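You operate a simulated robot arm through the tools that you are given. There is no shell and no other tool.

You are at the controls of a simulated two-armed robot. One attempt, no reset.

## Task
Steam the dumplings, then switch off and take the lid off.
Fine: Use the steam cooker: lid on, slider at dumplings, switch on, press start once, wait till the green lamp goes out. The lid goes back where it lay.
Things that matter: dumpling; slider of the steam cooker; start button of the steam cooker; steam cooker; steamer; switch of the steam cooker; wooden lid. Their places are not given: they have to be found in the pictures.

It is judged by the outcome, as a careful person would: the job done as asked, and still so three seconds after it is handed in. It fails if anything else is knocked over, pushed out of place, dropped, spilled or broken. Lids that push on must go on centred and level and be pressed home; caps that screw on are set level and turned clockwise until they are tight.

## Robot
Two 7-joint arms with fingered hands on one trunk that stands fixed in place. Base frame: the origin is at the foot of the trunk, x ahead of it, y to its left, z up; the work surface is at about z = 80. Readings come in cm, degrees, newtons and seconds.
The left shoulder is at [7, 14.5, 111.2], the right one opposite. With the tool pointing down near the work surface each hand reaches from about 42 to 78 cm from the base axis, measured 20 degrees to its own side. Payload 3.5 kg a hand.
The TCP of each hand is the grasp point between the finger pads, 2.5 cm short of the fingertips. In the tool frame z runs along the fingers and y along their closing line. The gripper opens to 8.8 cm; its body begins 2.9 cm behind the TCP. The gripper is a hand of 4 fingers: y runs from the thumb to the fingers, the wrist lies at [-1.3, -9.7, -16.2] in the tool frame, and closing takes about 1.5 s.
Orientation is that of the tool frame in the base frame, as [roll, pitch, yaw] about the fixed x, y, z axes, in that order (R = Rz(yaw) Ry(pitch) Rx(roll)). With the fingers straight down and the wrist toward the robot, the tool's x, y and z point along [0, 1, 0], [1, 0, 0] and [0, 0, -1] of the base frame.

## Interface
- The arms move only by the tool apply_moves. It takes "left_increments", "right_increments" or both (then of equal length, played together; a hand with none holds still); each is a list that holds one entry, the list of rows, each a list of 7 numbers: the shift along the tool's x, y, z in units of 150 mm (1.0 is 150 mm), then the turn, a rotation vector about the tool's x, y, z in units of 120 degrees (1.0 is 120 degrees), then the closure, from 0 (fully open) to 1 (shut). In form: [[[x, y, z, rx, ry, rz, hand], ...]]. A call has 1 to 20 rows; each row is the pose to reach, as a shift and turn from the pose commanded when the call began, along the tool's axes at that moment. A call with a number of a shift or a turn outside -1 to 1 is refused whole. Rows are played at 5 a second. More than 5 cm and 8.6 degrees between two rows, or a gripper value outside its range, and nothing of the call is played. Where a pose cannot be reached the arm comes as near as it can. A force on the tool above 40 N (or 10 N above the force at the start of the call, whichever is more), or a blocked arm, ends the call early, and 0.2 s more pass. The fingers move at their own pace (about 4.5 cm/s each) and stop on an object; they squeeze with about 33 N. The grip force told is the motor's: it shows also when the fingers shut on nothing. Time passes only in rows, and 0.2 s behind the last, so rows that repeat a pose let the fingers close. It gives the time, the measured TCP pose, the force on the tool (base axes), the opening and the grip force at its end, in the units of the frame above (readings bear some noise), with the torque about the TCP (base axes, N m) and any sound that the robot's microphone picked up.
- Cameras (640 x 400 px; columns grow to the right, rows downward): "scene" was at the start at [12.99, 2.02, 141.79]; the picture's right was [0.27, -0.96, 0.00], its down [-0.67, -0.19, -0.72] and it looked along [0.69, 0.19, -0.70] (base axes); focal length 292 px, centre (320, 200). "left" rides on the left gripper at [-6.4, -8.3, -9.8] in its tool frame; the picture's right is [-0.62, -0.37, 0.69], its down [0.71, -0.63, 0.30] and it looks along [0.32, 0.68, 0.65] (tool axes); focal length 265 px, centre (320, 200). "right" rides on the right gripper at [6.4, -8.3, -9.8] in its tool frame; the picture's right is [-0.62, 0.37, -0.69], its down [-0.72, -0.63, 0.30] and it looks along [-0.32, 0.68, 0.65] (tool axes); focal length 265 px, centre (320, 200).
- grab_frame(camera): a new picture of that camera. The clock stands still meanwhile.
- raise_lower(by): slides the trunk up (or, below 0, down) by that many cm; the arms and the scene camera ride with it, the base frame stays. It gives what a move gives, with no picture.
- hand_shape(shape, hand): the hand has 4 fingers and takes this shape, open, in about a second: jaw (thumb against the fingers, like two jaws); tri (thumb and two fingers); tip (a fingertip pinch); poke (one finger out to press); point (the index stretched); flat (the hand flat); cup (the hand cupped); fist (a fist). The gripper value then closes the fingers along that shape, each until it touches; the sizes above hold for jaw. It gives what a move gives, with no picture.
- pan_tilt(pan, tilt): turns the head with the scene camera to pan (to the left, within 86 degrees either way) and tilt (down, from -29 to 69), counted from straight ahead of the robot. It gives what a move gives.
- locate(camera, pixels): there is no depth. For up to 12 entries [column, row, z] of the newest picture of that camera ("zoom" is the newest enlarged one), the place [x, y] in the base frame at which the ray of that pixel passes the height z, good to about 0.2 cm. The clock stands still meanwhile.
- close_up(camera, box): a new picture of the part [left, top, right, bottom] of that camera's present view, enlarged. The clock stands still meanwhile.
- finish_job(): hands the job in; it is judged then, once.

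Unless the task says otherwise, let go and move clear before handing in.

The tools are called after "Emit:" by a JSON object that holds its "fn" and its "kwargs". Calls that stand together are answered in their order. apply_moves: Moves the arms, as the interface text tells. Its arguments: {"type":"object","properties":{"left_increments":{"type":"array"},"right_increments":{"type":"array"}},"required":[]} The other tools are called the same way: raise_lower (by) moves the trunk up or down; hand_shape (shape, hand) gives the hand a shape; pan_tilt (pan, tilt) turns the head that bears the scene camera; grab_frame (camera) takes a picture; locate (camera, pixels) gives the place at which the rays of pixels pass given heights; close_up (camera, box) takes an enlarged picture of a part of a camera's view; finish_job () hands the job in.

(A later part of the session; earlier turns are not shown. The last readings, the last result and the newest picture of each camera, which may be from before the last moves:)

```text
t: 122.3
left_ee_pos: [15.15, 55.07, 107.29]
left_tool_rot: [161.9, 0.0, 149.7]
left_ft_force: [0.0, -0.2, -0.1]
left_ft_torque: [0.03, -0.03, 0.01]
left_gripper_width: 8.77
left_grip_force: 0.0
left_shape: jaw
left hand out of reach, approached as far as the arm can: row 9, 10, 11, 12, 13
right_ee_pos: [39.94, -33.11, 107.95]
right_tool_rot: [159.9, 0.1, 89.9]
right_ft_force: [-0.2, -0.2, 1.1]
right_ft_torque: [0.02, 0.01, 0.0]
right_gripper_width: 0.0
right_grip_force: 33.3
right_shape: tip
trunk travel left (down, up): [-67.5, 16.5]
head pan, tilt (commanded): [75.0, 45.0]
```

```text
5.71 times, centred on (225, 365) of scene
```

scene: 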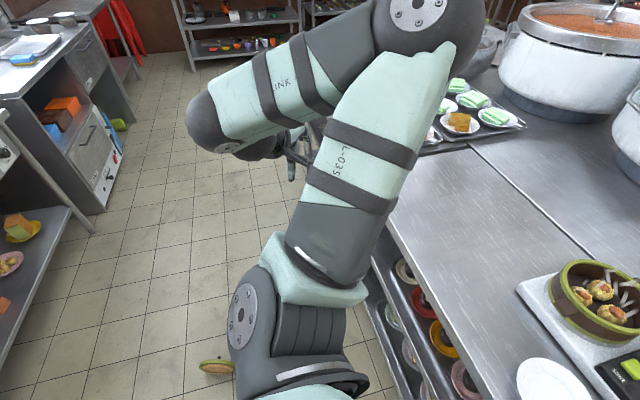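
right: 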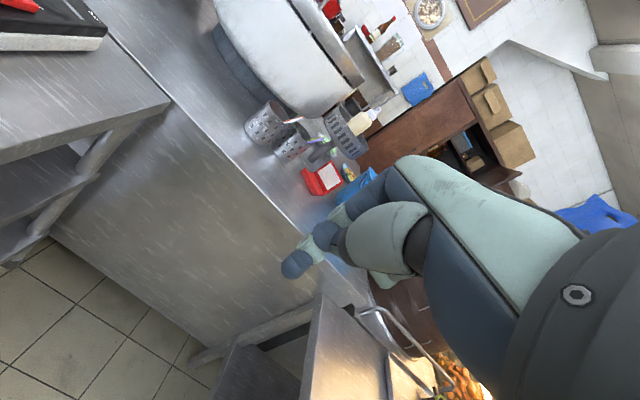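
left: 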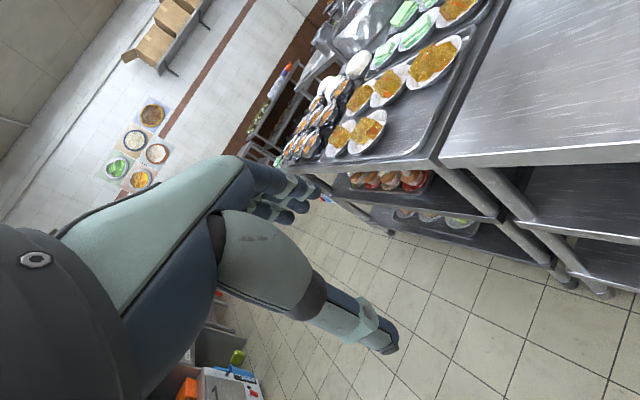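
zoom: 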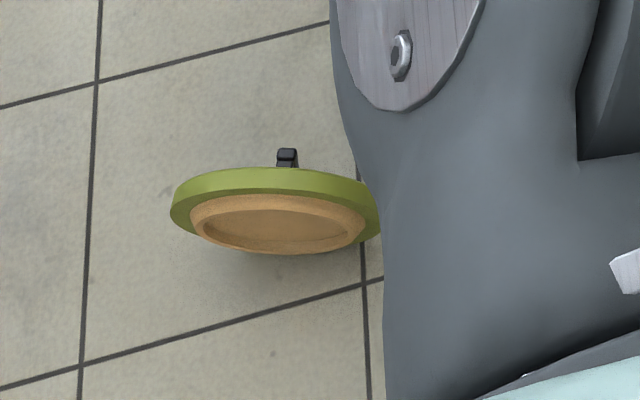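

The lid stands upright on its rim at about (-26, 56), its underside toward me. Both arms now hang over free aisle, so I'll lower the trunk in stages.

Emit:
{"fn": "raise_lower", "kwargs": {"by": -30}}

Emit:
{"fn": "grab_frame", "kwargs": {"camera": "scene"}}

Emit:
{"fn": "grab_frame", "kwargs": {"camera": "left"}}

Emit:
{"fn": "grab_frame", "kwargs": {"camera": "right"}}

```text
t: 125.3
left_ee_pos: [15.09, 55.26, 77.33]
left_tool_rot: [162.0, 0.0, 149.7]
left_ft_force: [0.2, -0.5, -0.7]
left_ft_torque: [-0.04, -0.01, -0.01]
left_gripper_width: 8.76
left_grip_force: 0.1
left_shape: jaw
right_ee_pos: [39.87, -33.07, 77.84]
right_tool_rot: [159.8, 0.1, 89.9]
right_ft_force: [-0.7, -0.6, 0.2]
right_ft_torque: [-0.01, 0.01, 0.02]
right_gripper_width: 0.02
right_grip_force: 33.1
right_shape: tip
trunk travel left (down, up): [-37.5, 46.5]
head pan, tilt (commanded): [75.0, 45.0]
```

```text
taken
```

scene: 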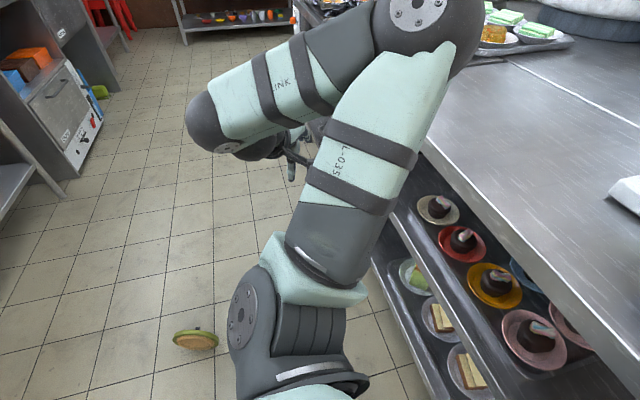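

```text
taken
```

left: 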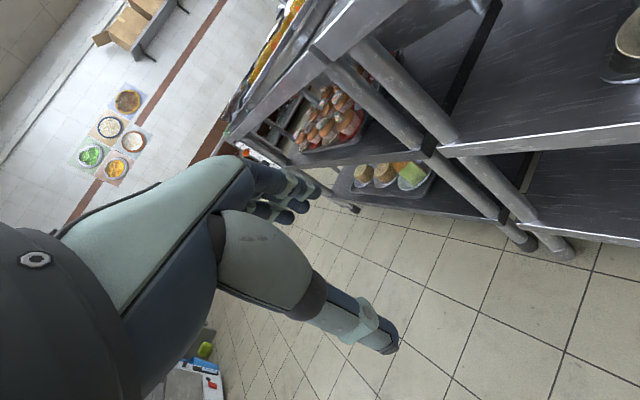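

```text
taken
```

right: 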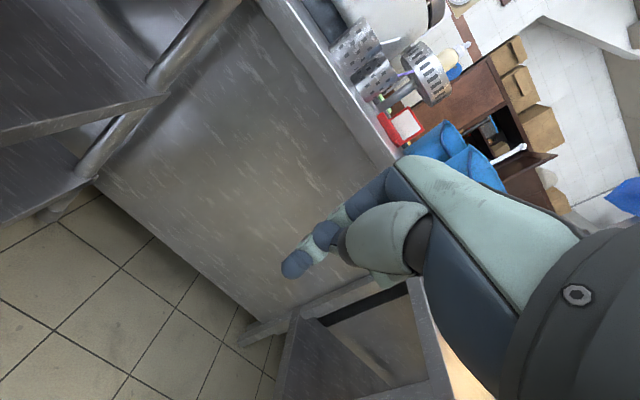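

The lid is clearly visible at (195,340), standing on edge. I'll swing the left hand further back around my side in small steps before lowering more.

Emit:
{"fn": "apply_moves", "kwargs": {"left_increments": [[[0.19, -0.046, -0.015, 0, 0.0129, -0.0396, 0], [0.38, -0.092, -0.03, 0, 0.0258, -0.0792, 0], [0.57, -0.137, -0.044, 0, 0.0386, -0.1188, 0], [0.75, -0.183, -0.059, 0, 0.0515, -0.1584, 0], [0.94, -0.229, -0.074, 0, 0.0644, -0.198, 0], [0.94, -0.229, -0.074, 0, 0.0644, -0.198, 0]]]}}

Emit:
{"fn": "grab_frame", "kwargs": {"camera": "scene"}}

Emit:
{"fn": "grab_frame", "kwargs": {"camera": "left"}}

```text
t: 126.7
left_ee_pos: [0.98, 59.21, 77.18]
left_tool_rot: [162.0, 0.0, 174.6]
left_ft_force: [0.5, 0.6, 0.3]
left_ft_torque: [-0.02, 0.03, -0.01]
left_gripper_width: 8.8
left_grip_force: 0.1
left_shape: jaw
right_ee_pos: [39.98, -33.08, 78.01]
right_tool_rot: [159.7, 0.1, 90.0]
right_ft_force: [-0.6, -0.5, -0.3]
right_ft_torque: [-0.03, 0.02, -0.01]
right_gripper_width: 0.01
right_grip_force: 32.2
right_shape: tip
trunk travel left (down, up): [-37.5, 46.5]
head pan, tilt (commanded): [75.0, 45.0]
```

```text
taken
```

scene: 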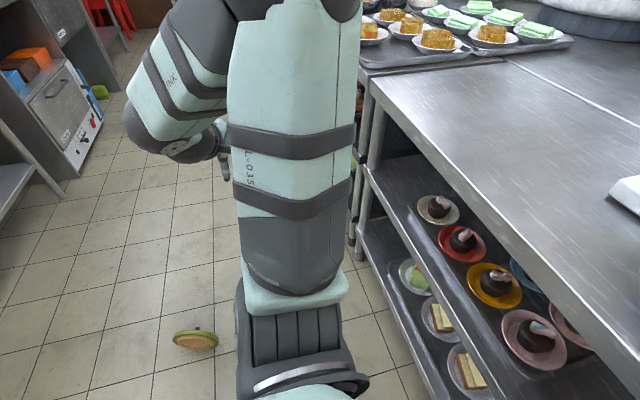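

```text
taken
```

left: 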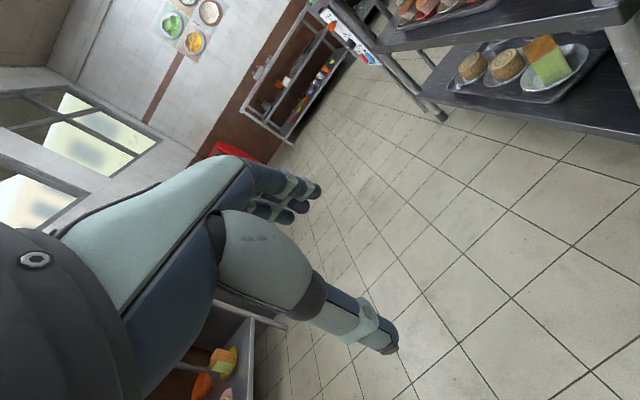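

That pose was reached without trouble. I'll continue swinging back toward the lid.

Emit:
{"fn": "apply_moves", "kwargs": {"left_increments": [[[0.19, 0.009, 0.003, 0, 0.0113, -0.0349, 0], [0.38, 0.017, 0.006, 0, 0.0227, -0.0698, 0], [0.57, 0.026, 0.008, 0, 0.034, -0.1046, 0], [0.75, 0.034, 0.011, 0, 0.0454, -0.1395, 0], [0.942, 0.043, 0.014, 0, 0.0567, -0.1744, 0], [0.942, 0.043, 0.014, 0, 0.0567, -0.1744, 0]]]}}

Emit:
{"fn": "grab_frame", "kwargs": {"camera": "scene"}}

Emit:
{"fn": "grab_frame", "kwargs": {"camera": "left"}}

```text
t: 128.1
left_ee_pos: [-12.89, 61.09, 77.32]
left_tool_rot: [162.0, 0.0, -163.5]
left_ft_force: [0.0, 0.1, 1.0]
left_ft_torque: [0.0, 0.02, -0.01]
left_gripper_width: 8.8
left_grip_force: 0.0
left_shape: jaw
right_ee_pos: [39.82, -33.24, 77.86]
right_tool_rot: [159.8, 0.0, 89.9]
right_ft_force: [-0.2, 0.8, 0.2]
right_ft_torque: [-0.01, -0.04, 0.01]
right_gripper_width: 0.0
right_grip_force: 33.2
right_shape: tip
trunk travel left (down, up): [-37.5, 46.5]
head pan, tilt (commanded): [75.0, 45.0]
```

```text
taken
```

scene: 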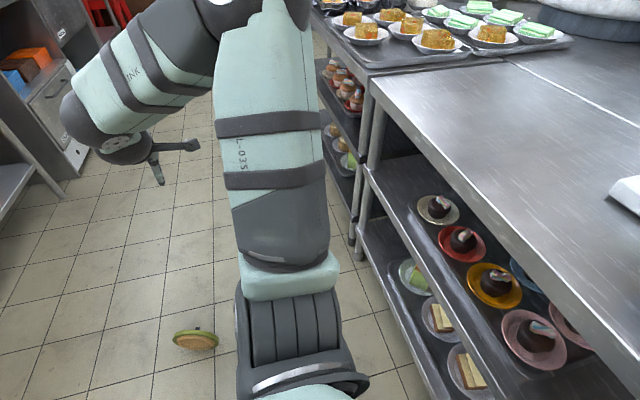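

```text
taken
```

left: 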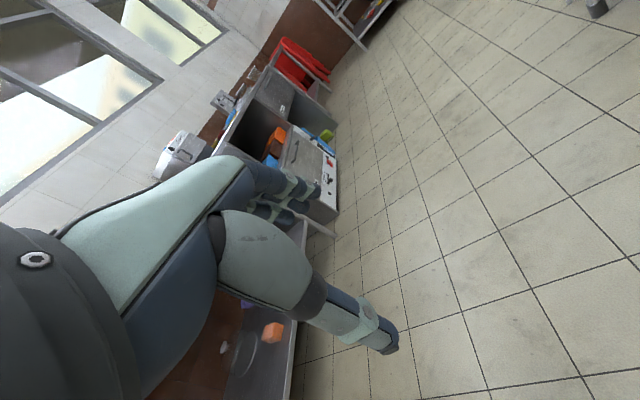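

Still within reach. I'll re-measure the lid from this lower viewpoint.

Emit:
{"fn": "close_up", "kwargs": {"camera": "scene", "box": [150, 310, 250, 370]}}

Emit:
{"fn": "locate", "kwargs": {"camera": "scene", "pixels": [[196, 350, 0], [195, 332, 15], [173, 340, 7.5], [218, 340, 7.5], [195, 340, 7.5]]}}

```text
6.40 times, centred on (200, 340) of scene
```

zoom: 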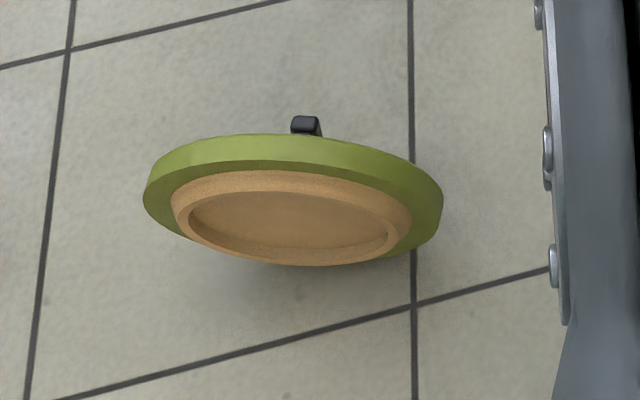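

```text
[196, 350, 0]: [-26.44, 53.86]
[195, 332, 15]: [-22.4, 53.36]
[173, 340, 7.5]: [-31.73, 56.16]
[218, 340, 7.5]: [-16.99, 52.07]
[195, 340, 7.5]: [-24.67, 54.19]
```

The lid's disc runs roughly along x, with its underside facing me. To grip its top edge from above, the hand needs yaw near 165°. I'll move over it with that yaw, still high.

Emit:
{"fn": "apply_moves", "kwargs": {"left_increments": [[[0.175, -0.045, -0.014, 0, -0.0165, 0.0507, 0], [0.35, -0.089, -0.029, 0, -0.033, 0.1014, 0], [0.526, -0.134, -0.043, 0, -0.0494, 0.1522, 0], [0.701, -0.178, -0.058, 0, -0.0659, 0.2029, 0], [0.876, -0.223, -0.072, 0, -0.0824, 0.2536, 0], [0.876, -0.223, -0.072, 0, -0.0824, 0.2536, 0]]]}}

Emit:
{"fn": "grab_frame", "kwargs": {"camera": "scene"}}

Emit:
{"fn": "grab_frame", "kwargs": {"camera": "left"}}

```text
t: 129.5
left_ee_pos: [-3.36, 61.41, 78.32]
left_tool_rot: [162.1, -0.2, 164.6]
left_ft_force: [0.5, 0.1, -1.0]
left_ft_torque: [0.0, -0.01, 0.03]
left_gripper_width: 8.78
left_grip_force: 0.1
left_shape: jaw
left hand out of reach, approached as far as the arm can: row 1, 2, 3, 4, 5, 6
right_ee_pos: [39.91, -33.17, 78.02]
right_tool_rot: [159.8, 0.0, 90.0]
right_ft_force: [0.7, 0.1, 0.0]
right_ft_torque: [0.0, -0.01, -0.03]
right_gripper_width: 0.02
right_grip_force: 33.7
right_shape: tip
trunk travel left (down, up): [-37.5, 46.5]
head pan, tilt (commanded): [75.0, 45.0]
```

```text
taken
```

scene: 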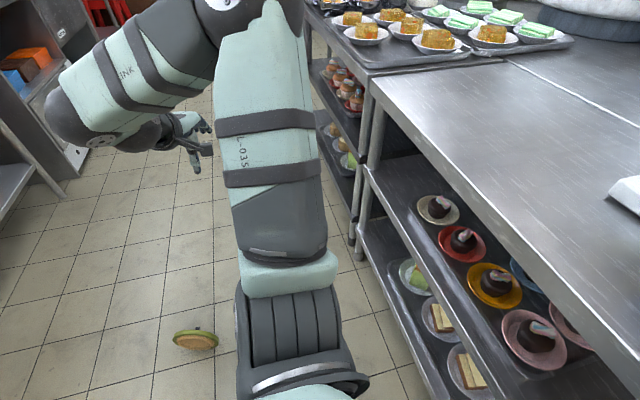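

```text
taken
```

left: 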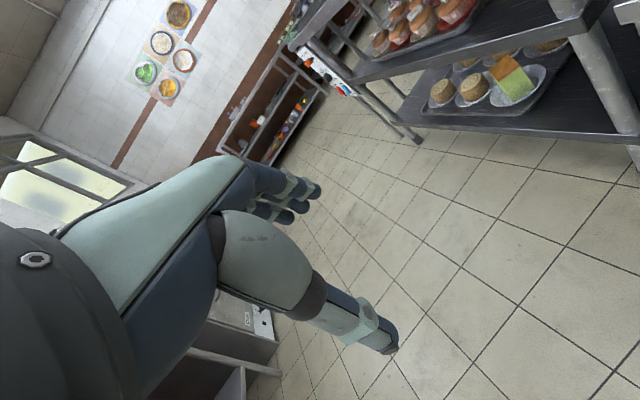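

That yaw is out of reach so far back. I'll turn the hand back outward, where the arm can follow, and check where it ends up.

Emit:
{"fn": "apply_moves", "kwargs": {"left_increments": [[[0, 0, 0, 0, 0.0165, -0.0507, 0], [0, 0, 0, 0, 0.033, -0.1014, 0], [0, 0, 0, 0, 0.0494, -0.1522, 0], [0, 0, 0, 0, 0.0659, -0.2029, 0], [0, 0, 0, 0, 0.0824, -0.2536, 0], [0, 0, 0, 0, 0.0824, -0.2536, 0]]]}}

```text
t: 130.9
left_ee_pos: [-3.69, 61.56, 78.44]
left_tool_rot: [162.0, 0.0, -163.3]
left_ft_force: [-0.6, -0.1, 0.2]
left_ft_torque: [0.02, -0.01, 0.0]
left_gripper_width: 8.79
left_grip_force: 0.0
left_shape: jaw
right_ee_pos: [39.88, -32.99, 77.94]
right_tool_rot: [159.9, 0.1, 89.9]
right_ft_force: [0.1, 0.6, 0.9]
right_ft_torque: [-0.01, 0.02, 0.0]
right_gripper_width: 0.0
right_grip_force: 32.9
right_shape: tip
trunk travel left (down, up): [-37.5, 46.5]
head pan, tilt (commanded): [75.0, 45.0]
```

The hand holds its reached pose. The aisle below is clear on both sides, so I'll lower the trunk the rest of the way.

Emit:
{"fn": "raise_lower", "kwargs": {"by": -34}}

Emit:
{"fn": "grab_frame", "kwargs": {"camera": "scene"}}

Emit:
{"fn": "grab_frame", "kwargs": {"camera": "left"}}

Emit:
{"fn": "grab_frame", "kwargs": {"camera": "right"}}

```text
t: 134.2
left_ee_pos: [-3.74, 61.36, 44.51]
left_tool_rot: [162.0, 0.0, -163.4]
left_ft_force: [-0.4, 0.4, 0.1]
left_ft_torque: [0.02, 0.02, 0.0]
left_gripper_width: 8.79
left_grip_force: 0.0
left_shape: jaw
right_ee_pos: [39.89, -33.06, 43.99]
right_tool_rot: [159.8, 0.1, 90.0]
right_ft_force: [0.8, 0.4, 0.2]
right_ft_torque: [-0.01, 0.02, -0.04]
right_gripper_width: 0.0
right_grip_force: 32.9
right_shape: tip
trunk travel left (down, up): [-3.5, 80.5]
head pan, tilt (commanded): [75.0, 45.0]
```

```text
taken
```

scene: 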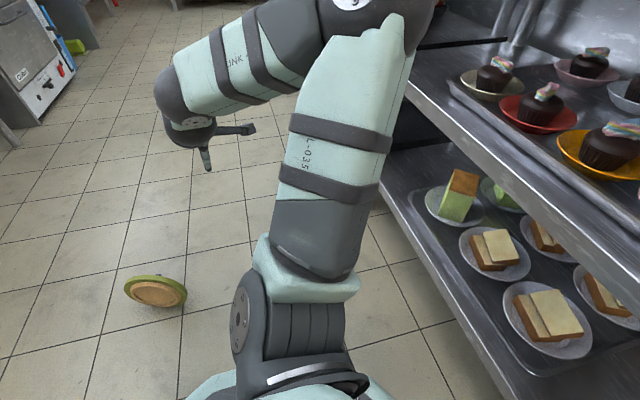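

```text
taken
```

left: 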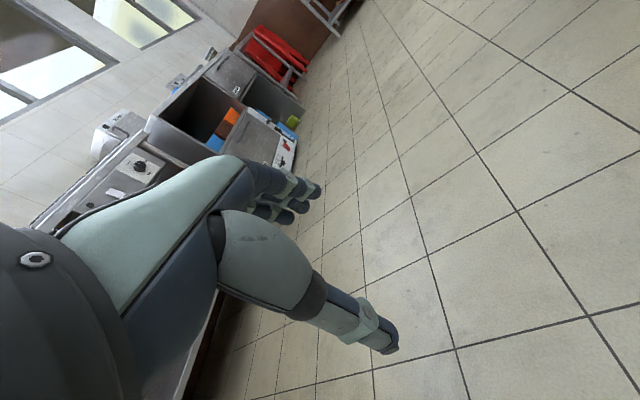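

```text
taken
```

right: 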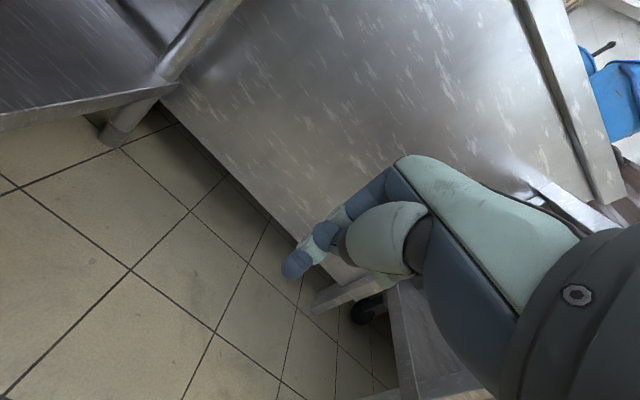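

Emit:
{"fn": "close_up", "kwargs": {"camera": "scene", "box": [110, 260, 210, 320]}}

Emit:
{"fn": "locate", "kwargs": {"camera": "scene", "pixels": [[157, 308, 0], [155, 277, 15], [124, 288, 7.5], [187, 293, 7.5], [155, 291, 7.5]]}}

```text
6.40 times, centred on (160, 290) of scene
```

zoom: 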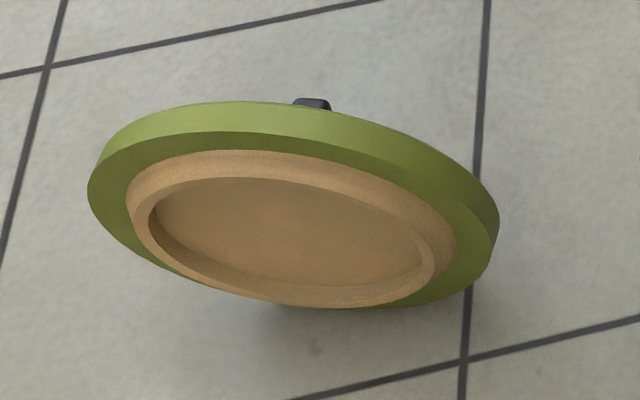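

```text
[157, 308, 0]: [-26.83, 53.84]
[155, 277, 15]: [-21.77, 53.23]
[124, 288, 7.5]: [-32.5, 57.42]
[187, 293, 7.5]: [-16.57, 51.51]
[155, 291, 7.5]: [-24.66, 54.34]
```

The lid stands nearly vertical, centre about (-24.6, 54.4), with the handle on its far side. My plan is to tip it gently toward me so it lies handle-up, then take it by the handle. First I'll bring the hand lower and further back.

Emit:
{"fn": "apply_moves", "kwargs": {"left_increments": [[[0.144, -0.005, 0.156, 0, 0.005, -0.016, 0], [0.288, -0.01, 0.312, 0, 0.01, -0.032, 0], [0.431, -0.016, 0.468, 0, 0.015, -0.048, 0], [0.575, -0.021, 0.624, 0, 0.0206, -0.0634, 0], [0.575, -0.021, 0.624, 0, 0.0206, -0.0634, 0]]]}}

Emit:
{"fn": "grab_frame", "kwargs": {"camera": "scene"}}

Emit:
{"fn": "grab_frame", "kwargs": {"camera": "left"}}

```text
t: 135.4
left_ee_pos: [-12.66, 61.63, 35.49]
left_tool_rot: [162.0, 0.0, -155.3]
left_ft_force: [-0.2, 0.1, 0.6]
left_ft_torque: [0.03, -0.04, 0.0]
left_gripper_width: 8.8
left_grip_force: 0.0
left_shape: jaw
right_ee_pos: [39.91, -32.93, 43.93]
right_tool_rot: [159.9, 0.1, 90.0]
right_ft_force: [-0.1, 0.2, -0.2]
right_ft_torque: [0.02, 0.01, 0.02]
right_gripper_width: 0.0
right_grip_force: 32.9
right_shape: tip
trunk travel left (down, up): [-3.5, 80.5]
head pan, tilt (commanded): [75.0, 45.0]
```

```text
taken
```

scene: 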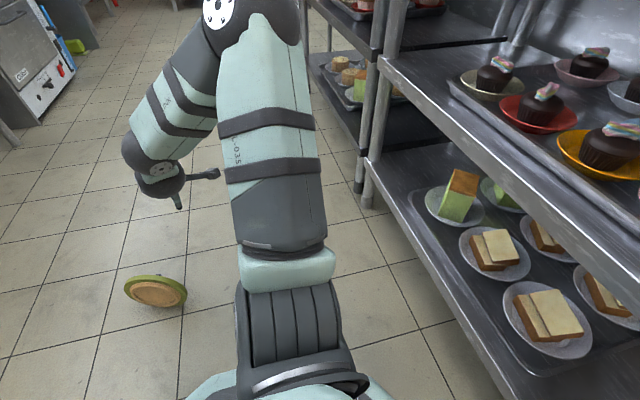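

```text
taken
```

left: 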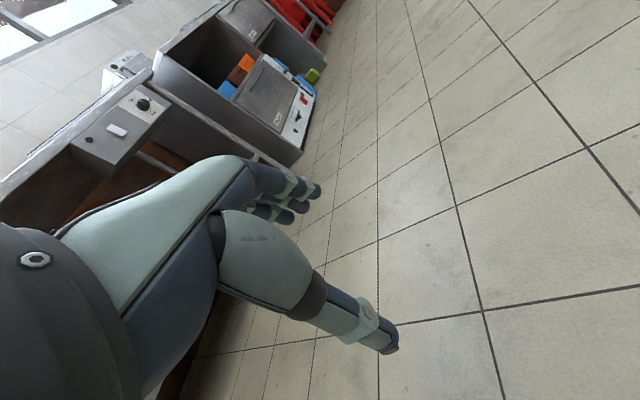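

Emit:
{"fn": "apply_moves", "kwargs": {"left_increments": [[[0.15, -0.021, 0.168, 0, 0.005, -0.016, 0], [0.3, -0.042, 0.337, 0, 0.01, -0.032, 0], [0.451, -0.062, 0.505, 0, 0.015, -0.048, 0], [0.601, -0.083, 0.674, 0, 0.0206, -0.0634, 0], [0.601, -0.083, 0.674, 0, 0.0206, -0.0634, 0]]]}}

Emit:
{"fn": "grab_frame", "kwargs": {"camera": "scene"}}

Emit:
{"fn": "grab_frame", "kwargs": {"camera": "left"}}

```text
t: 136.6
left_ee_pos: [-21.74, 59.63, 25.44]
left_tool_rot: [162.1, -0.1, -147.4]
left_ft_force: [-0.4, -0.3, 0.6]
left_ft_torque: [0.01, 0.0, 0.02]
left_gripper_width: 8.79
left_grip_force: 0.1
left_shape: jaw
right_ee_pos: [39.98, -33.13, 43.88]
right_tool_rot: [159.7, 0.2, 89.9]
right_ft_force: [-0.6, 0.8, 1.0]
right_ft_torque: [-0.04, -0.02, 0.03]
right_gripper_width: 0.0
right_grip_force: 33.1
right_shape: tip
trunk travel left (down, up): [-3.5, 80.5]
head pan, tilt (commanded): [75.0, 45.0]
```

```text
taken
```

scene: 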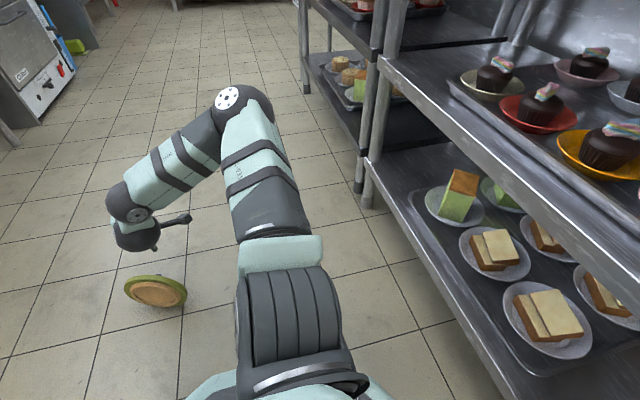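

```text
taken
```

left: 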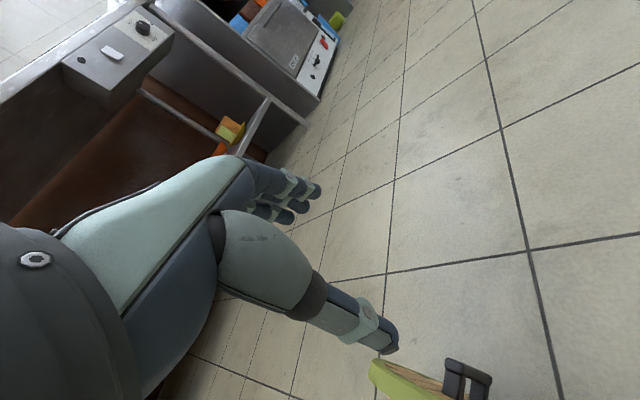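

The arm reaches well: the hand is at (-21.7, 59.6, 25.4), and the lid's top edge and handle show at the bottom of the left view. I'll make a single-finger shape to tip it.

Emit:
{"fn": "hand_shape", "kwargs": {"shape": "tip", "hand": "left"}}

Emit:
{"fn": "apply_moves", "kwargs": {"left_increments": [[[0, 0, 0, 0, 0, 0, 0.5], [0, 0, 0, 0, 0, 0, 1], [0, 0, 0, 0, 0, 0, 1], [0, 0, 0, 0, 0, 0, 1], [0, 0, 0, 0, 0, 0, 1], [0, 0, 0, 0, 0, 0, 1], [0, 0, 0, 0, 0, 0, 1], [0, 0, 0, 0, 0, 0, 1]]]}}

Emit:
{"fn": "grab_frame", "kwargs": {"camera": "left"}}

Emit:
{"fn": "pan_tilt", "kwargs": {"pan": 86, "tilt": 50}}

Emit:
{"fn": "grab_frame", "kwargs": {"camera": "scene"}}

Emit:
{"fn": "close_up", "kwargs": {"camera": "scene", "box": [120, 150, 320, 300]}}

```text
t: 137.5
left_ee_pos: [-21.77, 59.53, 25.48]
left_tool_rot: [162.1, 0.0, -147.5]
left_ft_force: [0.4, -0.8, 0.3]
left_ft_torque: [-0.02, -0.02, -0.01]
left_gripper_width: 8.82
left_grip_force: 0.1
left_shape: tip
right_ee_pos: [39.94, -33.0, 43.82]
right_tool_rot: [159.7, 0.0, 90.0]
right_ft_force: [-0.3, 0.7, -0.6]
right_ft_torque: [0.04, 0.01, -0.03]
right_gripper_width: 0.02
right_grip_force: 33.1
right_shape: tip
trunk travel left (down, up): [-3.5, 80.5]
head pan, tilt (commanded): [75.0, 45.0]
```

```text
t: 139.3
left_ee_pos: [-21.82, 59.52, 25.56]
left_tool_rot: [162.0, 0.0, -147.4]
left_ft_force: [0.0, 0.3, 0.5]
left_ft_torque: [-0.02, 0.02, 0.0]
left_gripper_width: 0.0
left_grip_force: 33.3
left_shape: tip
right_ee_pos: [39.8, -33.11, 43.97]
right_tool_rot: [159.8, 0.1, 89.9]
right_ft_force: [-0.9, -0.3, 0.0]
right_ft_torque: [0.01, 0.01, -0.03]
right_gripper_width: 0.01
right_grip_force: 32.9
right_shape: tip
trunk travel left (down, up): [-3.5, 80.5]
head pan, tilt (commanded): [75.0, 45.0]
```

```text
taken
```

left: 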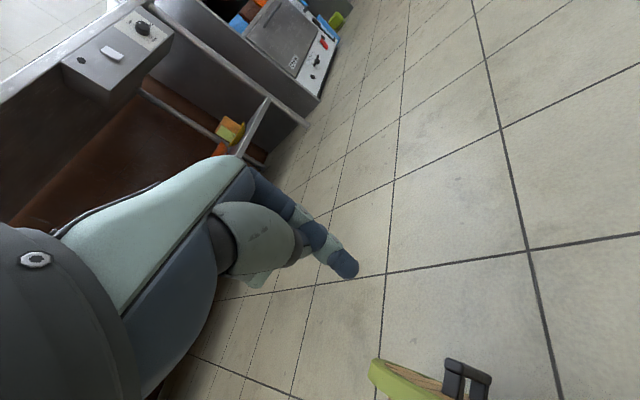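

```text
t: 140.1
left_ee_pos: [-21.71, 59.64, 25.5]
left_tool_rot: [162.1, -0.1, -147.4]
left_ft_force: [-0.7, -0.5, 0.1]
left_ft_torque: [0.01, -0.02, 0.03]
left_gripper_width: 0.01
left_grip_force: 32.7
left_shape: tip
right_ee_pos: [39.88, -33.1, 43.91]
right_tool_rot: [159.9, 0.0, 90.0]
right_ft_force: [0.4, -0.1, 0.3]
right_ft_torque: [0.02, 0.01, -0.01]
right_gripper_width: 0.0
right_grip_force: 32.8
right_shape: tip
trunk travel left (down, up): [-3.5, 80.5]
head pan, tilt (commanded): [85.9, 50.0]
```

```text
taken
```

scene: 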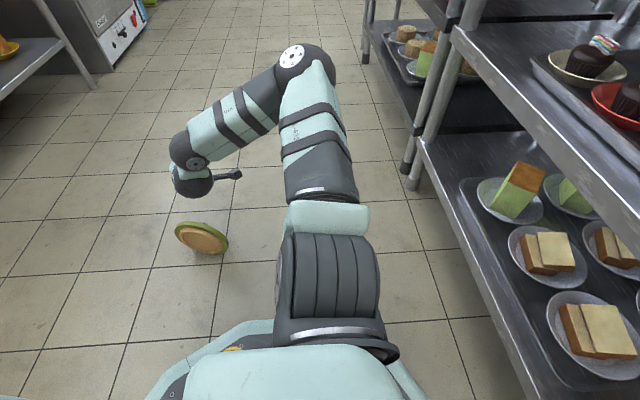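

```text
2.67 times, centred on (220, 225) of scene
```

zoom: 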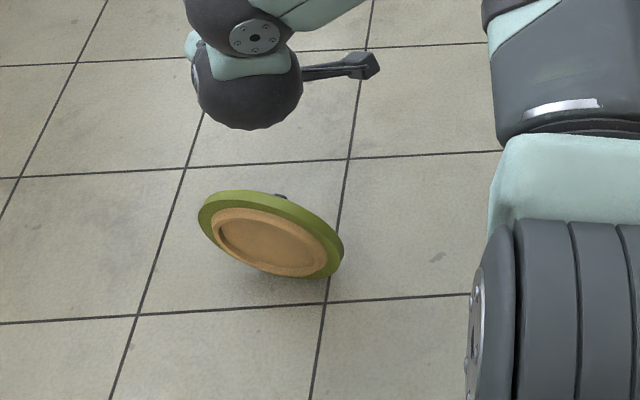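

Emit:
{"fn": "close_up", "kwargs": {"camera": "left", "box": [340, 320, 520, 400]}}

Emit:
{"fn": "locate", "kwargs": {"camera": "left", "pixels": [[372, 362, 15], [372, 362, 13], [410, 372, 15], [450, 360, 11], [490, 375, 11], [450, 360, 13], [490, 375, 13]]}}

Emit:
{"fn": "locate", "kwargs": {"camera": "scene", "pixels": [[204, 223, 15], [203, 253, 0], [176, 235, 7.5], [228, 245, 7.5], [201, 238, 7.5], [226, 223, 12]]}}

```text
3.56 times, centred on (430, 360) of left
```

zoom: 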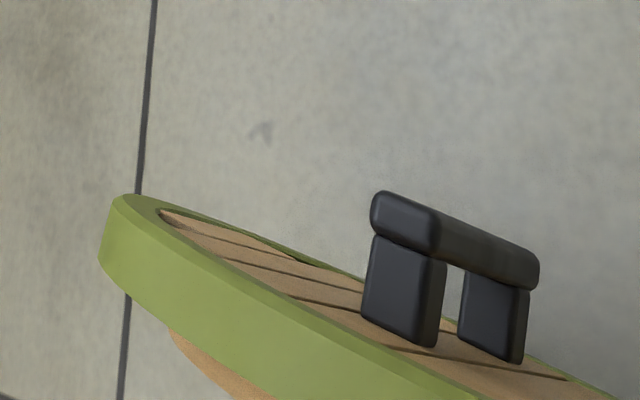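

```text
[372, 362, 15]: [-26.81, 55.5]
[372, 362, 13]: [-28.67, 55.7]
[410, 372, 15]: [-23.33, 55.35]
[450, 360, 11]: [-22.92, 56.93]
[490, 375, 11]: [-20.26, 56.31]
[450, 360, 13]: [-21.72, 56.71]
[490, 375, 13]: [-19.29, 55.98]
```

```text
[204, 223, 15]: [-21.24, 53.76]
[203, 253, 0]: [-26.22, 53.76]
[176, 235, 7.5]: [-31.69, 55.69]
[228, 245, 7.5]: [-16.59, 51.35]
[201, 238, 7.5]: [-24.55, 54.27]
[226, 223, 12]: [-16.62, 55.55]
```

The lid faces me with its underside, and the bar lies diagonally. If it is tipped toward me, the bar should suit the arm's natural yaw of about 206°. I'll place the fingertip behind the lid's top edge.

Emit:
{"fn": "apply_moves", "kwargs": {"left_increments": [[[0.1, 0.03, 0.01, 0, 0, 0, 1], [0.183, 0.04, 0.05, 0, 0, 0, 1], [0.183, -0.02, 0.25, 0, 0, 0, 1], [0.183, -0.08, 0.46, 0, 0, 0, 1], [0.183, -0.134, 0.65, 0, 0, 0, 1], [0.183, -0.134, 0.689, 0, 0, 0, 1], [0.183, -0.134, 0.689, 0, 0, 0, 1]]]}}

Emit:
{"fn": "grab_frame", "kwargs": {"camera": "left"}}

Emit:
{"fn": "close_up", "kwargs": {"camera": "scene", "box": [120, 150, 320, 300]}}

```text
t: 141.7
left_ee_pos: [-24.66, 59.19, 15.04]
left_tool_rot: [161.8, 0.0, -147.3]
left_ft_force: [-0.4, -0.3, -0.6]
left_ft_torque: [-0.03, -0.02, 0.01]
left_gripper_width: 0.0
left_grip_force: 33.4
left_shape: tip
right_ee_pos: [39.96, -33.04, 43.99]
right_tool_rot: [159.8, 0.2, 89.9]
right_ft_force: [0.2, 0.5, -0.1]
right_ft_torque: [-0.01, -0.04, 0.04]
right_gripper_width: 0.01
right_grip_force: 32.9
right_shape: tip
trunk travel left (down, up): [-3.5, 80.5]
head pan, tilt (commanded): [85.9, 50.0]
```

```text
taken
```

left: 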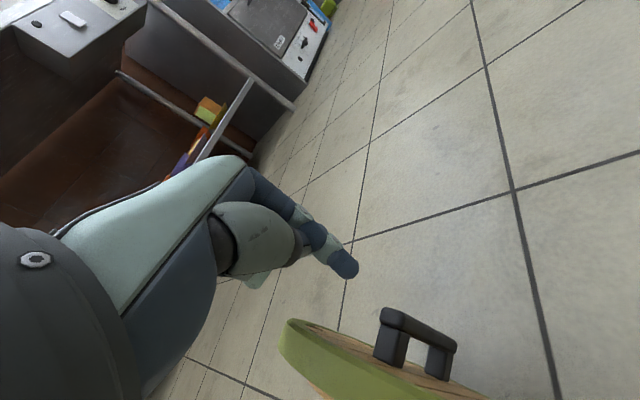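

```text
2.67 times, centred on (220, 225) of scene
```

zoom: 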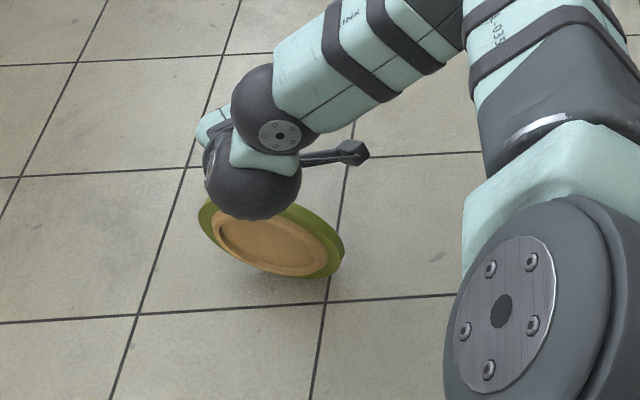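

The geometry agrees: the lid's top point projects at about (295,332), right where it is seen. I'll pull the fingertip slowly toward me to tip the lid onto its underside.

Emit:
{"fn": "apply_moves", "kwargs": {"left_increments": [[[0.0267, -0.0191, -0.0062, 0, 0, 0, 1], [0.0534, -0.0383, -0.0124, 0, 0, 0, 1], [0.0802, -0.0574, -0.0187, 0, 0, 0, 1], [0.1069, -0.0765, -0.0249, 0, 0, 0, 1], [0.1336, -0.0956, -0.0311, 0, 0, 0, 1], [0.1603, -0.1148, -0.0373, 0, 0, 0, 1], [0.187, -0.1339, -0.0435, 0, 0, 0, 1], [0.187, -0.1339, -0.0435, 0, 0, 0, 1]]]}}

Emit:
{"fn": "grab_frame", "kwargs": {"camera": "left"}}

Emit:
{"fn": "close_up", "kwargs": {"camera": "scene", "box": [120, 150, 320, 300]}}

```text
t: 143.5
left_ee_pos: [-26.05, 55.74, 14.95]
left_tool_rot: [162.0, 0.0, -147.4]
left_ft_force: [-0.1, 0.3, 1.2]
left_ft_torque: [0.0, 0.02, 0.02]
left_gripper_width: 0.0
left_grip_force: 32.7
left_shape: tip
right_ee_pos: [39.85, -32.98, 43.97]
right_tool_rot: [159.8, -0.1, 90.1]
right_ft_force: [0.6, 0.1, -0.1]
right_ft_torque: [-0.02, 0.01, -0.01]
right_gripper_width: 0.03
right_grip_force: 33.4
right_shape: tip
trunk travel left (down, up): [-3.5, 80.5]
head pan, tilt (commanded): [85.9, 50.0]
```

```text
taken
```

left: 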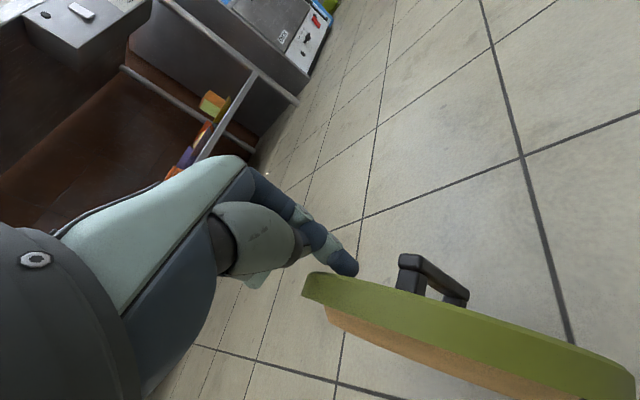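

```text
2.67 times, centred on (220, 225) of scene
```

zoom: 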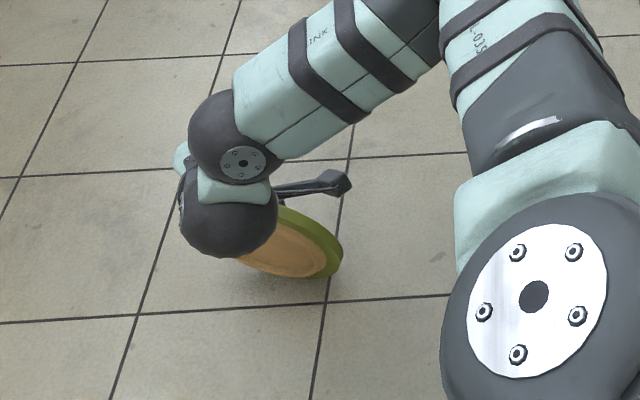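

Emit:
{"fn": "apply_moves", "kwargs": {"left_increments": [[[0.0267, -0.0191, -0.0062, 0, 0, 0, 1], [0.0534, -0.0383, -0.0124, 0, 0, 0, 1], [0.0802, -0.0574, -0.0187, 0, 0, 0, 1], [0.1069, -0.0765, -0.0249, 0, 0, 0, 1], [0.1069, -0.0765, -0.0249, 0, 0, 0, 1]]]}}

Emit:
{"fn": "grab_frame", "kwargs": {"camera": "left"}}

Emit:
{"fn": "close_up", "kwargs": {"camera": "scene", "box": [120, 150, 320, 300]}}

```text
t: 144.7
left_ee_pos: [-26.54, 54.0, 15.04]
left_tool_rot: [162.0, -0.1, -147.4]
left_ft_force: [-0.5, 0.4, -0.3]
left_ft_torque: [0.04, -0.02, -0.02]
left_gripper_width: 0.0
left_grip_force: 32.9
left_shape: tip
right_ee_pos: [39.95, -33.07, 43.88]
right_tool_rot: [159.9, 0.1, 90.0]
right_ft_force: [-0.1, 1.4, -0.6]
right_ft_torque: [-0.02, 0.0, -0.03]
right_gripper_width: 0.01
right_grip_force: 33.3
right_shape: tip
trunk travel left (down, up): [-3.5, 80.5]
head pan, tilt (commanded): [85.9, 50.0]
```

```text
taken
```

left: 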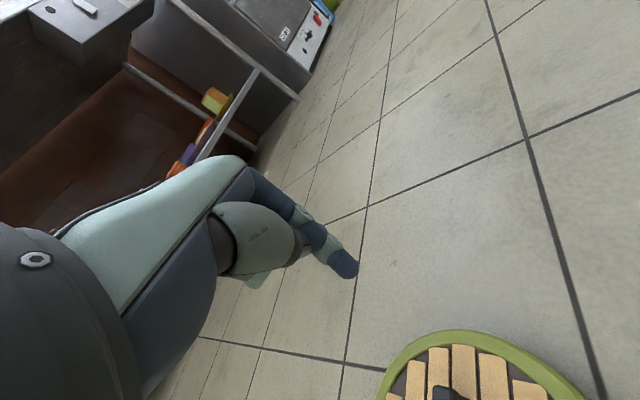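

```text
2.67 times, centred on (220, 225) of scene
```

zoom: 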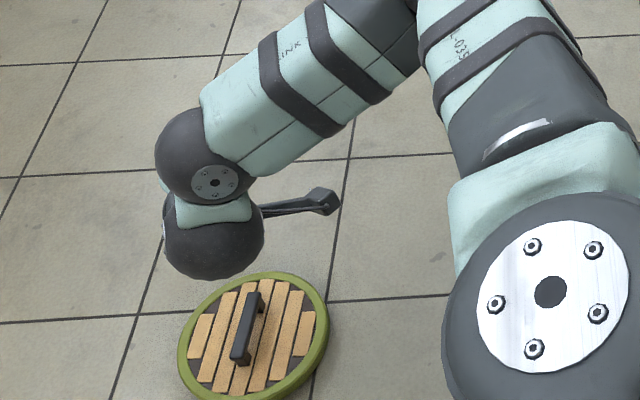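

The lid now lies flat on the floor, handle up, at (252,335) in the zoom. I'll rise, reshape the hand to jaw and locate the bar.

Emit:
{"fn": "apply_moves", "kwargs": {"left_increments": [[[0, 0.06, -0.19, 0, 0, 0, 1], [0, 0.12, -0.38, 0, 0, 0, 1], [0, 0.19, -0.57, 0, 0, 0, 1], [0, 0.19, -0.57, 0, 0, 0, 1]]]}}

Emit:
{"fn": "hand_shape", "kwargs": {"shape": "jaw", "hand": "left"}}

Emit:
{"fn": "grab_frame", "kwargs": {"camera": "scene"}}

Emit:
{"fn": "close_up", "kwargs": {"camera": "scene", "box": [150, 230, 250, 310]}}

Emit:
{"fn": "grab_frame", "kwargs": {"camera": "left"}}

```text
t: 145.7
left_ee_pos: [-26.63, 53.81, 23.96]
left_tool_rot: [162.0, 0.1, -147.5]
left_ft_force: [0.2, -0.2, -0.4]
left_ft_torque: [0.0, -0.01, 0.0]
left_gripper_width: 0.04
left_grip_force: 33.6
left_shape: tip
right_ee_pos: [39.93, -32.91, 43.91]
right_tool_rot: [159.8, -0.1, 89.9]
right_ft_force: [0.5, 0.9, -0.5]
right_ft_torque: [0.02, 0.0, 0.0]
right_gripper_width: 0.01
right_grip_force: 32.9
right_shape: tip
trunk travel left (down, up): [-3.5, 80.5]
head pan, tilt (commanded): [85.9, 50.0]
```

```text
t: 146.6
left_ee_pos: [-26.71, 53.96, 23.87]
left_tool_rot: [162.0, 0.0, -147.4]
left_ft_force: [0.7, -0.8, -0.4]
left_ft_torque: [0.01, -0.01, 0.0]
left_gripper_width: 8.77
left_grip_force: 0.1
left_shape: jaw
right_ee_pos: [39.91, -32.9, 44.0]
right_tool_rot: [159.8, 0.1, 89.9]
right_ft_force: [0.9, 0.2, -0.2]
right_ft_torque: [0.0, 0.0, 0.03]
right_gripper_width: 0.0
right_grip_force: 33.8
right_shape: tip
trunk travel left (down, up): [-3.5, 80.5]
head pan, tilt (commanded): [85.9, 50.0]
```

```text
taken
```

scene: 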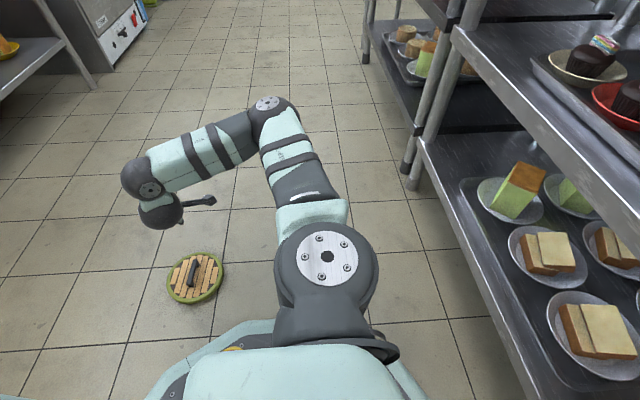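

```text
5.00 times, centred on (200, 270) of scene
```

zoom: 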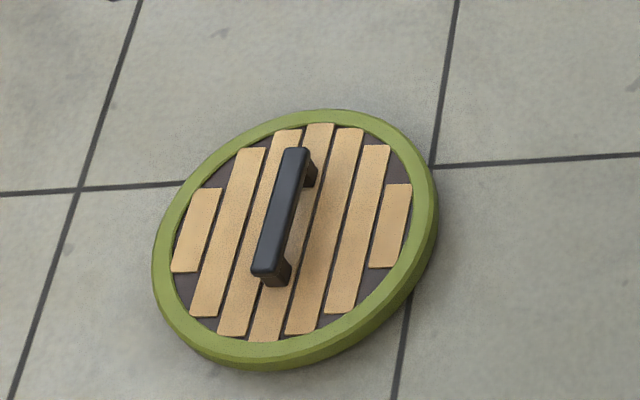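

```text
taken
```

left: 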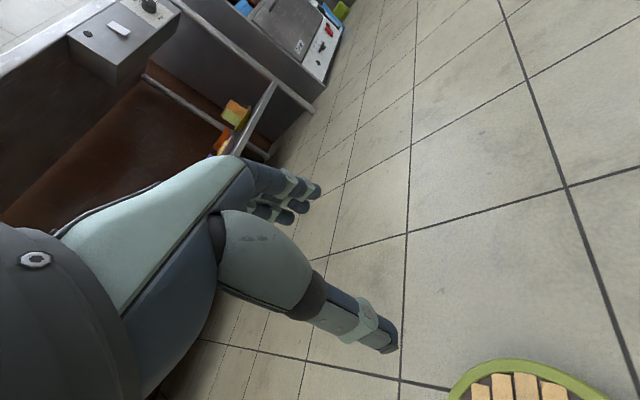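

Emit:
{"fn": "locate", "kwargs": {"camera": "zoom", "pixels": [[296, 152, 4.5], [268, 270, 4.5], [283, 210, 4.5], [155, 260, 2.3], [438, 200, 2.3], [330, 110, 2.3], [260, 365, 1.2]]}}

```text
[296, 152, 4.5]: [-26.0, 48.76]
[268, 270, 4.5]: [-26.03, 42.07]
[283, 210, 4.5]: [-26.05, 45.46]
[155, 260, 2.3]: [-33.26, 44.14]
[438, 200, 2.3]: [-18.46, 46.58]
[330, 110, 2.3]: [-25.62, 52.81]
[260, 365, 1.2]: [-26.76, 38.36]
```

The bar lies along y at (-26.0, 45.4), so the ideal hand yaw is 270°. I'll move above it and see how far toward that yaw the wrist can turn.

Emit:
{"fn": "apply_moves", "kwargs": {"left_increments": [[[0.051, -0.101, -0.005, 0, 0.0155, -0.0476, 0], [0.102, -0.201, -0.009, 0, 0.0309, -0.0951, 0], [0.153, -0.302, -0.014, 0, 0.0464, -0.1427, 0], [0.204, -0.402, -0.018, 0, 0.0618, -0.1902, 0], [0.255, -0.503, -0.023, 0, 0.0773, -0.2378, 0], [0.255, -0.503, -0.023, 0, 0.0773, -0.2378, 0]]]}}

Emit:
{"fn": "grab_frame", "kwargs": {"camera": "scene"}}

Emit:
{"fn": "grab_frame", "kwargs": {"camera": "left"}}

```text
t: 148.0
left_ee_pos: [-25.93, 45.75, 21.87]
left_tool_rot: [162.0, 0.0, -117.3]
left_ft_force: [0.5, 0.8, 0.2]
left_ft_torque: [-0.01, 0.01, 0.02]
left_gripper_width: 8.73
left_grip_force: 0.0
left_shape: jaw
right_ee_pos: [39.95, -33.03, 44.01]
right_tool_rot: [159.7, 0.0, 89.9]
right_ft_force: [-0.3, 0.2, 0.7]
right_ft_torque: [-0.01, 0.0, 0.0]
right_gripper_width: 0.0
right_grip_force: 33.4
right_shape: tip
trunk travel left (down, up): [-3.5, 80.5]
head pan, tilt (commanded): [85.9, 50.0]
```

```text
taken
```

scene: 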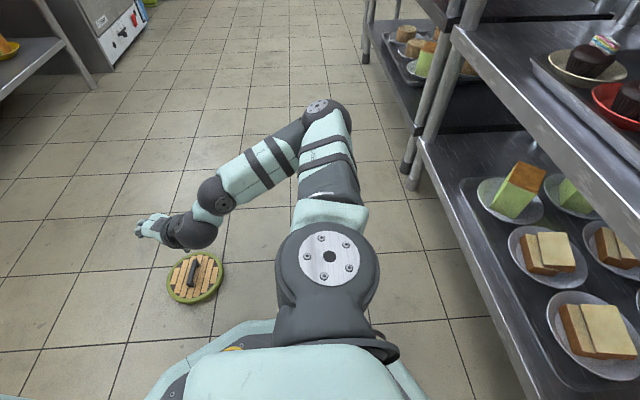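

```text
taken
```

left: 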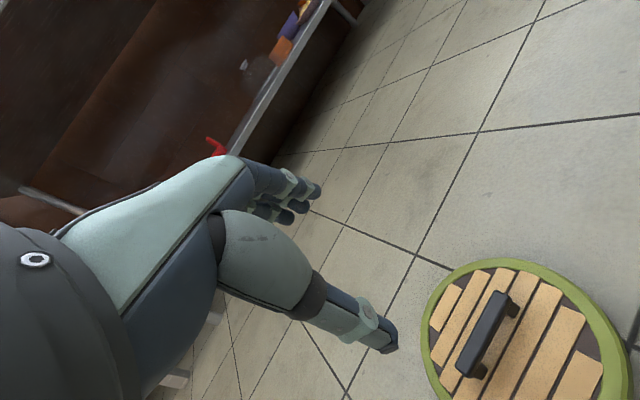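

The wrist reaches yaw 243° easily, and the handle is in view at (487,335). I'll bring the fingers back to straight down and turn the yaw to about 253°, so the bar aligns with the pads.

Emit:
{"fn": "apply_moves", "kwargs": {"left_increments": [[[0, 0, 0, 0.05, 0, 0, 0], [0, 0, 0, 0.1, 0, 0, 0], [0, 0, 0, 0.15, 0, 0, 0], [0, 0, 0, 0.15, 0, 0, 0]]]}}

Emit:
{"fn": "apply_moves", "kwargs": {"left_increments": [[[0, 0, 0, 0, 0, -0.043, 0], [0, 0, 0, 0, 0, -0.086, 0], [0, 0, 0, 0, 0, -0.086, 0]]]}}

Emit:
{"fn": "grab_frame", "kwargs": {"camera": "left"}}

Emit:
{"fn": "grab_frame", "kwargs": {"camera": "scene"}}

```text
t: 149.0
left_ee_pos: [-26.14, 45.83, 21.91]
left_tool_rot: [-180.0, 0.0, -117.4]
left_ft_force: [0.6, -0.1, 0.3]
left_ft_torque: [0.01, 0.01, 0.04]
left_gripper_width: 8.78
left_grip_force: 0.0
left_shape: jaw
right_ee_pos: [39.93, -33.06, 44.02]
right_tool_rot: [159.7, 0.1, 90.0]
right_ft_force: [0.7, 0.2, 0.3]
right_ft_torque: [0.01, -0.01, 0.03]
right_gripper_width: 0.02
right_grip_force: 32.9
right_shape: tip
trunk travel left (down, up): [-3.5, 80.5]
head pan, tilt (commanded): [85.9, 50.0]
```

```text
t: 149.8
left_ee_pos: [-26.07, 45.9, 22.01]
left_tool_rot: [180.0, 0.0, -107.0]
left_ft_force: [-0.2, -0.2, -0.2]
left_ft_torque: [-0.03, 0.02, -0.02]
left_gripper_width: 8.78
left_grip_force: 0.1
left_shape: jaw
right_ee_pos: [39.83, -33.11, 44.06]
right_tool_rot: [159.9, 0.1, 90.0]
right_ft_force: [-1.0, -0.1, 0.3]
right_ft_torque: [0.01, 0.0, 0.01]
right_gripper_width: 0.02
right_grip_force: 33.2
right_shape: tip
trunk travel left (down, up): [-3.5, 80.5]
head pan, tilt (commanded): [85.9, 50.0]
```

```text
taken
```

left: 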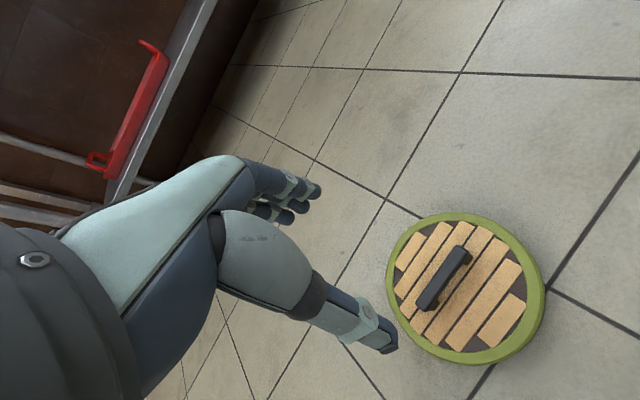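

```text
taken
```

scene: 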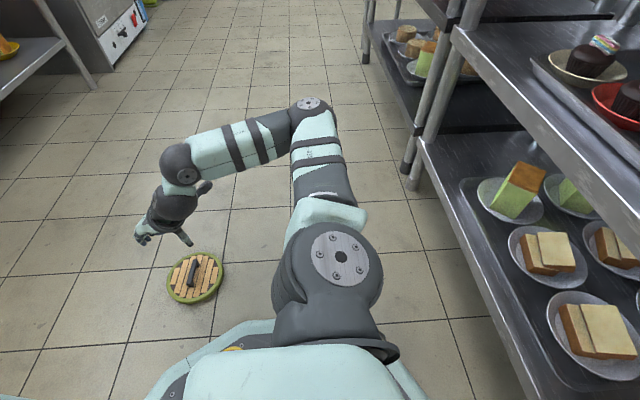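

The handle centre at (443,278) matches my TCP projection exactly. I'll verify with locate, then descend.

Emit:
{"fn": "locate", "kwargs": {"camera": "left", "pixels": [[443, 278, 4.5], [422, 304, 4.5], [463, 252, 4.5]]}}

Emit:
{"fn": "apply_moves", "kwargs": {"left_increments": [[[0, 0, 0.2, 0, 0, 0, 0], [0, 0, 0.4, 0, 0, 0, 0], [0, 0, 0.6, 0, 0, 0, 0], [0, 0, 0.8, 0, 0, 0, 0], [0, 0, 0.8, 0, 0, 0, 0]]]}}

Emit:
{"fn": "grab_frame", "kwargs": {"camera": "left"}}

```text
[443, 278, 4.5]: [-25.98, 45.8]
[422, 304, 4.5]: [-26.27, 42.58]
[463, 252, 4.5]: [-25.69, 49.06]
```

```text
t: 151.0
left_ee_pos: [-25.87, 45.79, 10.09]
left_tool_rot: [-180.0, 0.0, -107.1]
left_ft_force: [-0.1, -0.4, 0.7]
left_ft_torque: [-0.02, -0.03, 0.03]
left_gripper_width: 8.78
left_grip_force: 0.0
left_shape: jaw
right_ee_pos: [39.99, -33.08, 43.92]
right_tool_rot: [159.8, 0.2, 89.9]
right_ft_force: [0.3, 0.6, 0.7]
right_ft_torque: [0.04, 0.0, 0.01]
right_gripper_width: 0.0
right_grip_force: 32.7
right_shape: tip
trunk travel left (down, up): [-3.5, 80.5]
head pan, tilt (commanded): [85.9, 50.0]
```

```text
taken
```

left: 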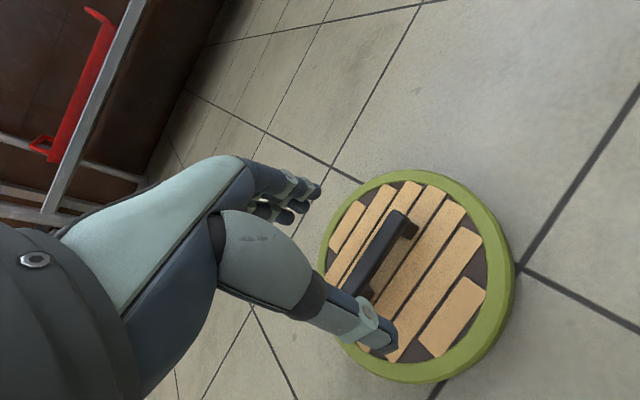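

Emit:
{"fn": "apply_moves", "kwargs": {"left_increments": [[[0, 0, 0.08, 0, 0, 0, 0], [0, 0, 0.16, 0, 0, 0, 0], [0, 0, 0.24, 0, 0, 0, 0], [0, 0, 0.32, 0, 0, 0, 0], [0, 0, 0.32, 0, 0, 0, 0]]]}}

Emit:
{"fn": "grab_frame", "kwargs": {"camera": "left"}}

```text
t: 152.2
left_ee_pos: [-25.9, 45.76, 5.29]
left_tool_rot: [180.0, -0.1, -107.1]
left_ft_force: [0.5, -0.7, 0.5]
left_ft_torque: [-0.01, -0.01, 0.02]
left_gripper_width: 8.76
left_grip_force: 0.0
left_shape: jaw
right_ee_pos: [39.87, -33.16, 43.96]
right_tool_rot: [159.8, 0.1, 89.9]
right_ft_force: [-0.2, 0.0, 0.2]
right_ft_torque: [0.01, 0.01, 0.03]
right_gripper_width: 0.01
right_grip_force: 33.2
right_shape: tip
trunk travel left (down, up): [-3.5, 80.5]
head pan, tilt (commanded): [85.9, 50.0]
```

```text
taken
```

left: 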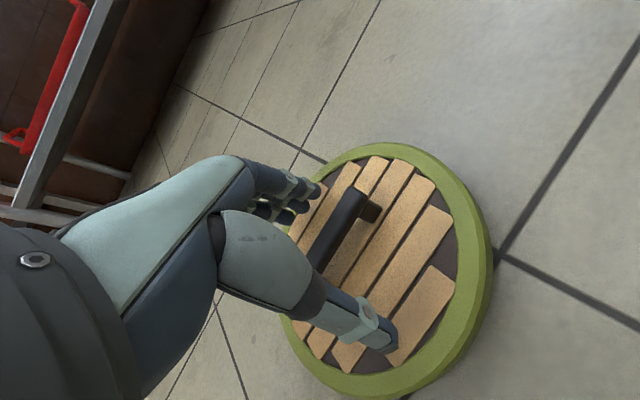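

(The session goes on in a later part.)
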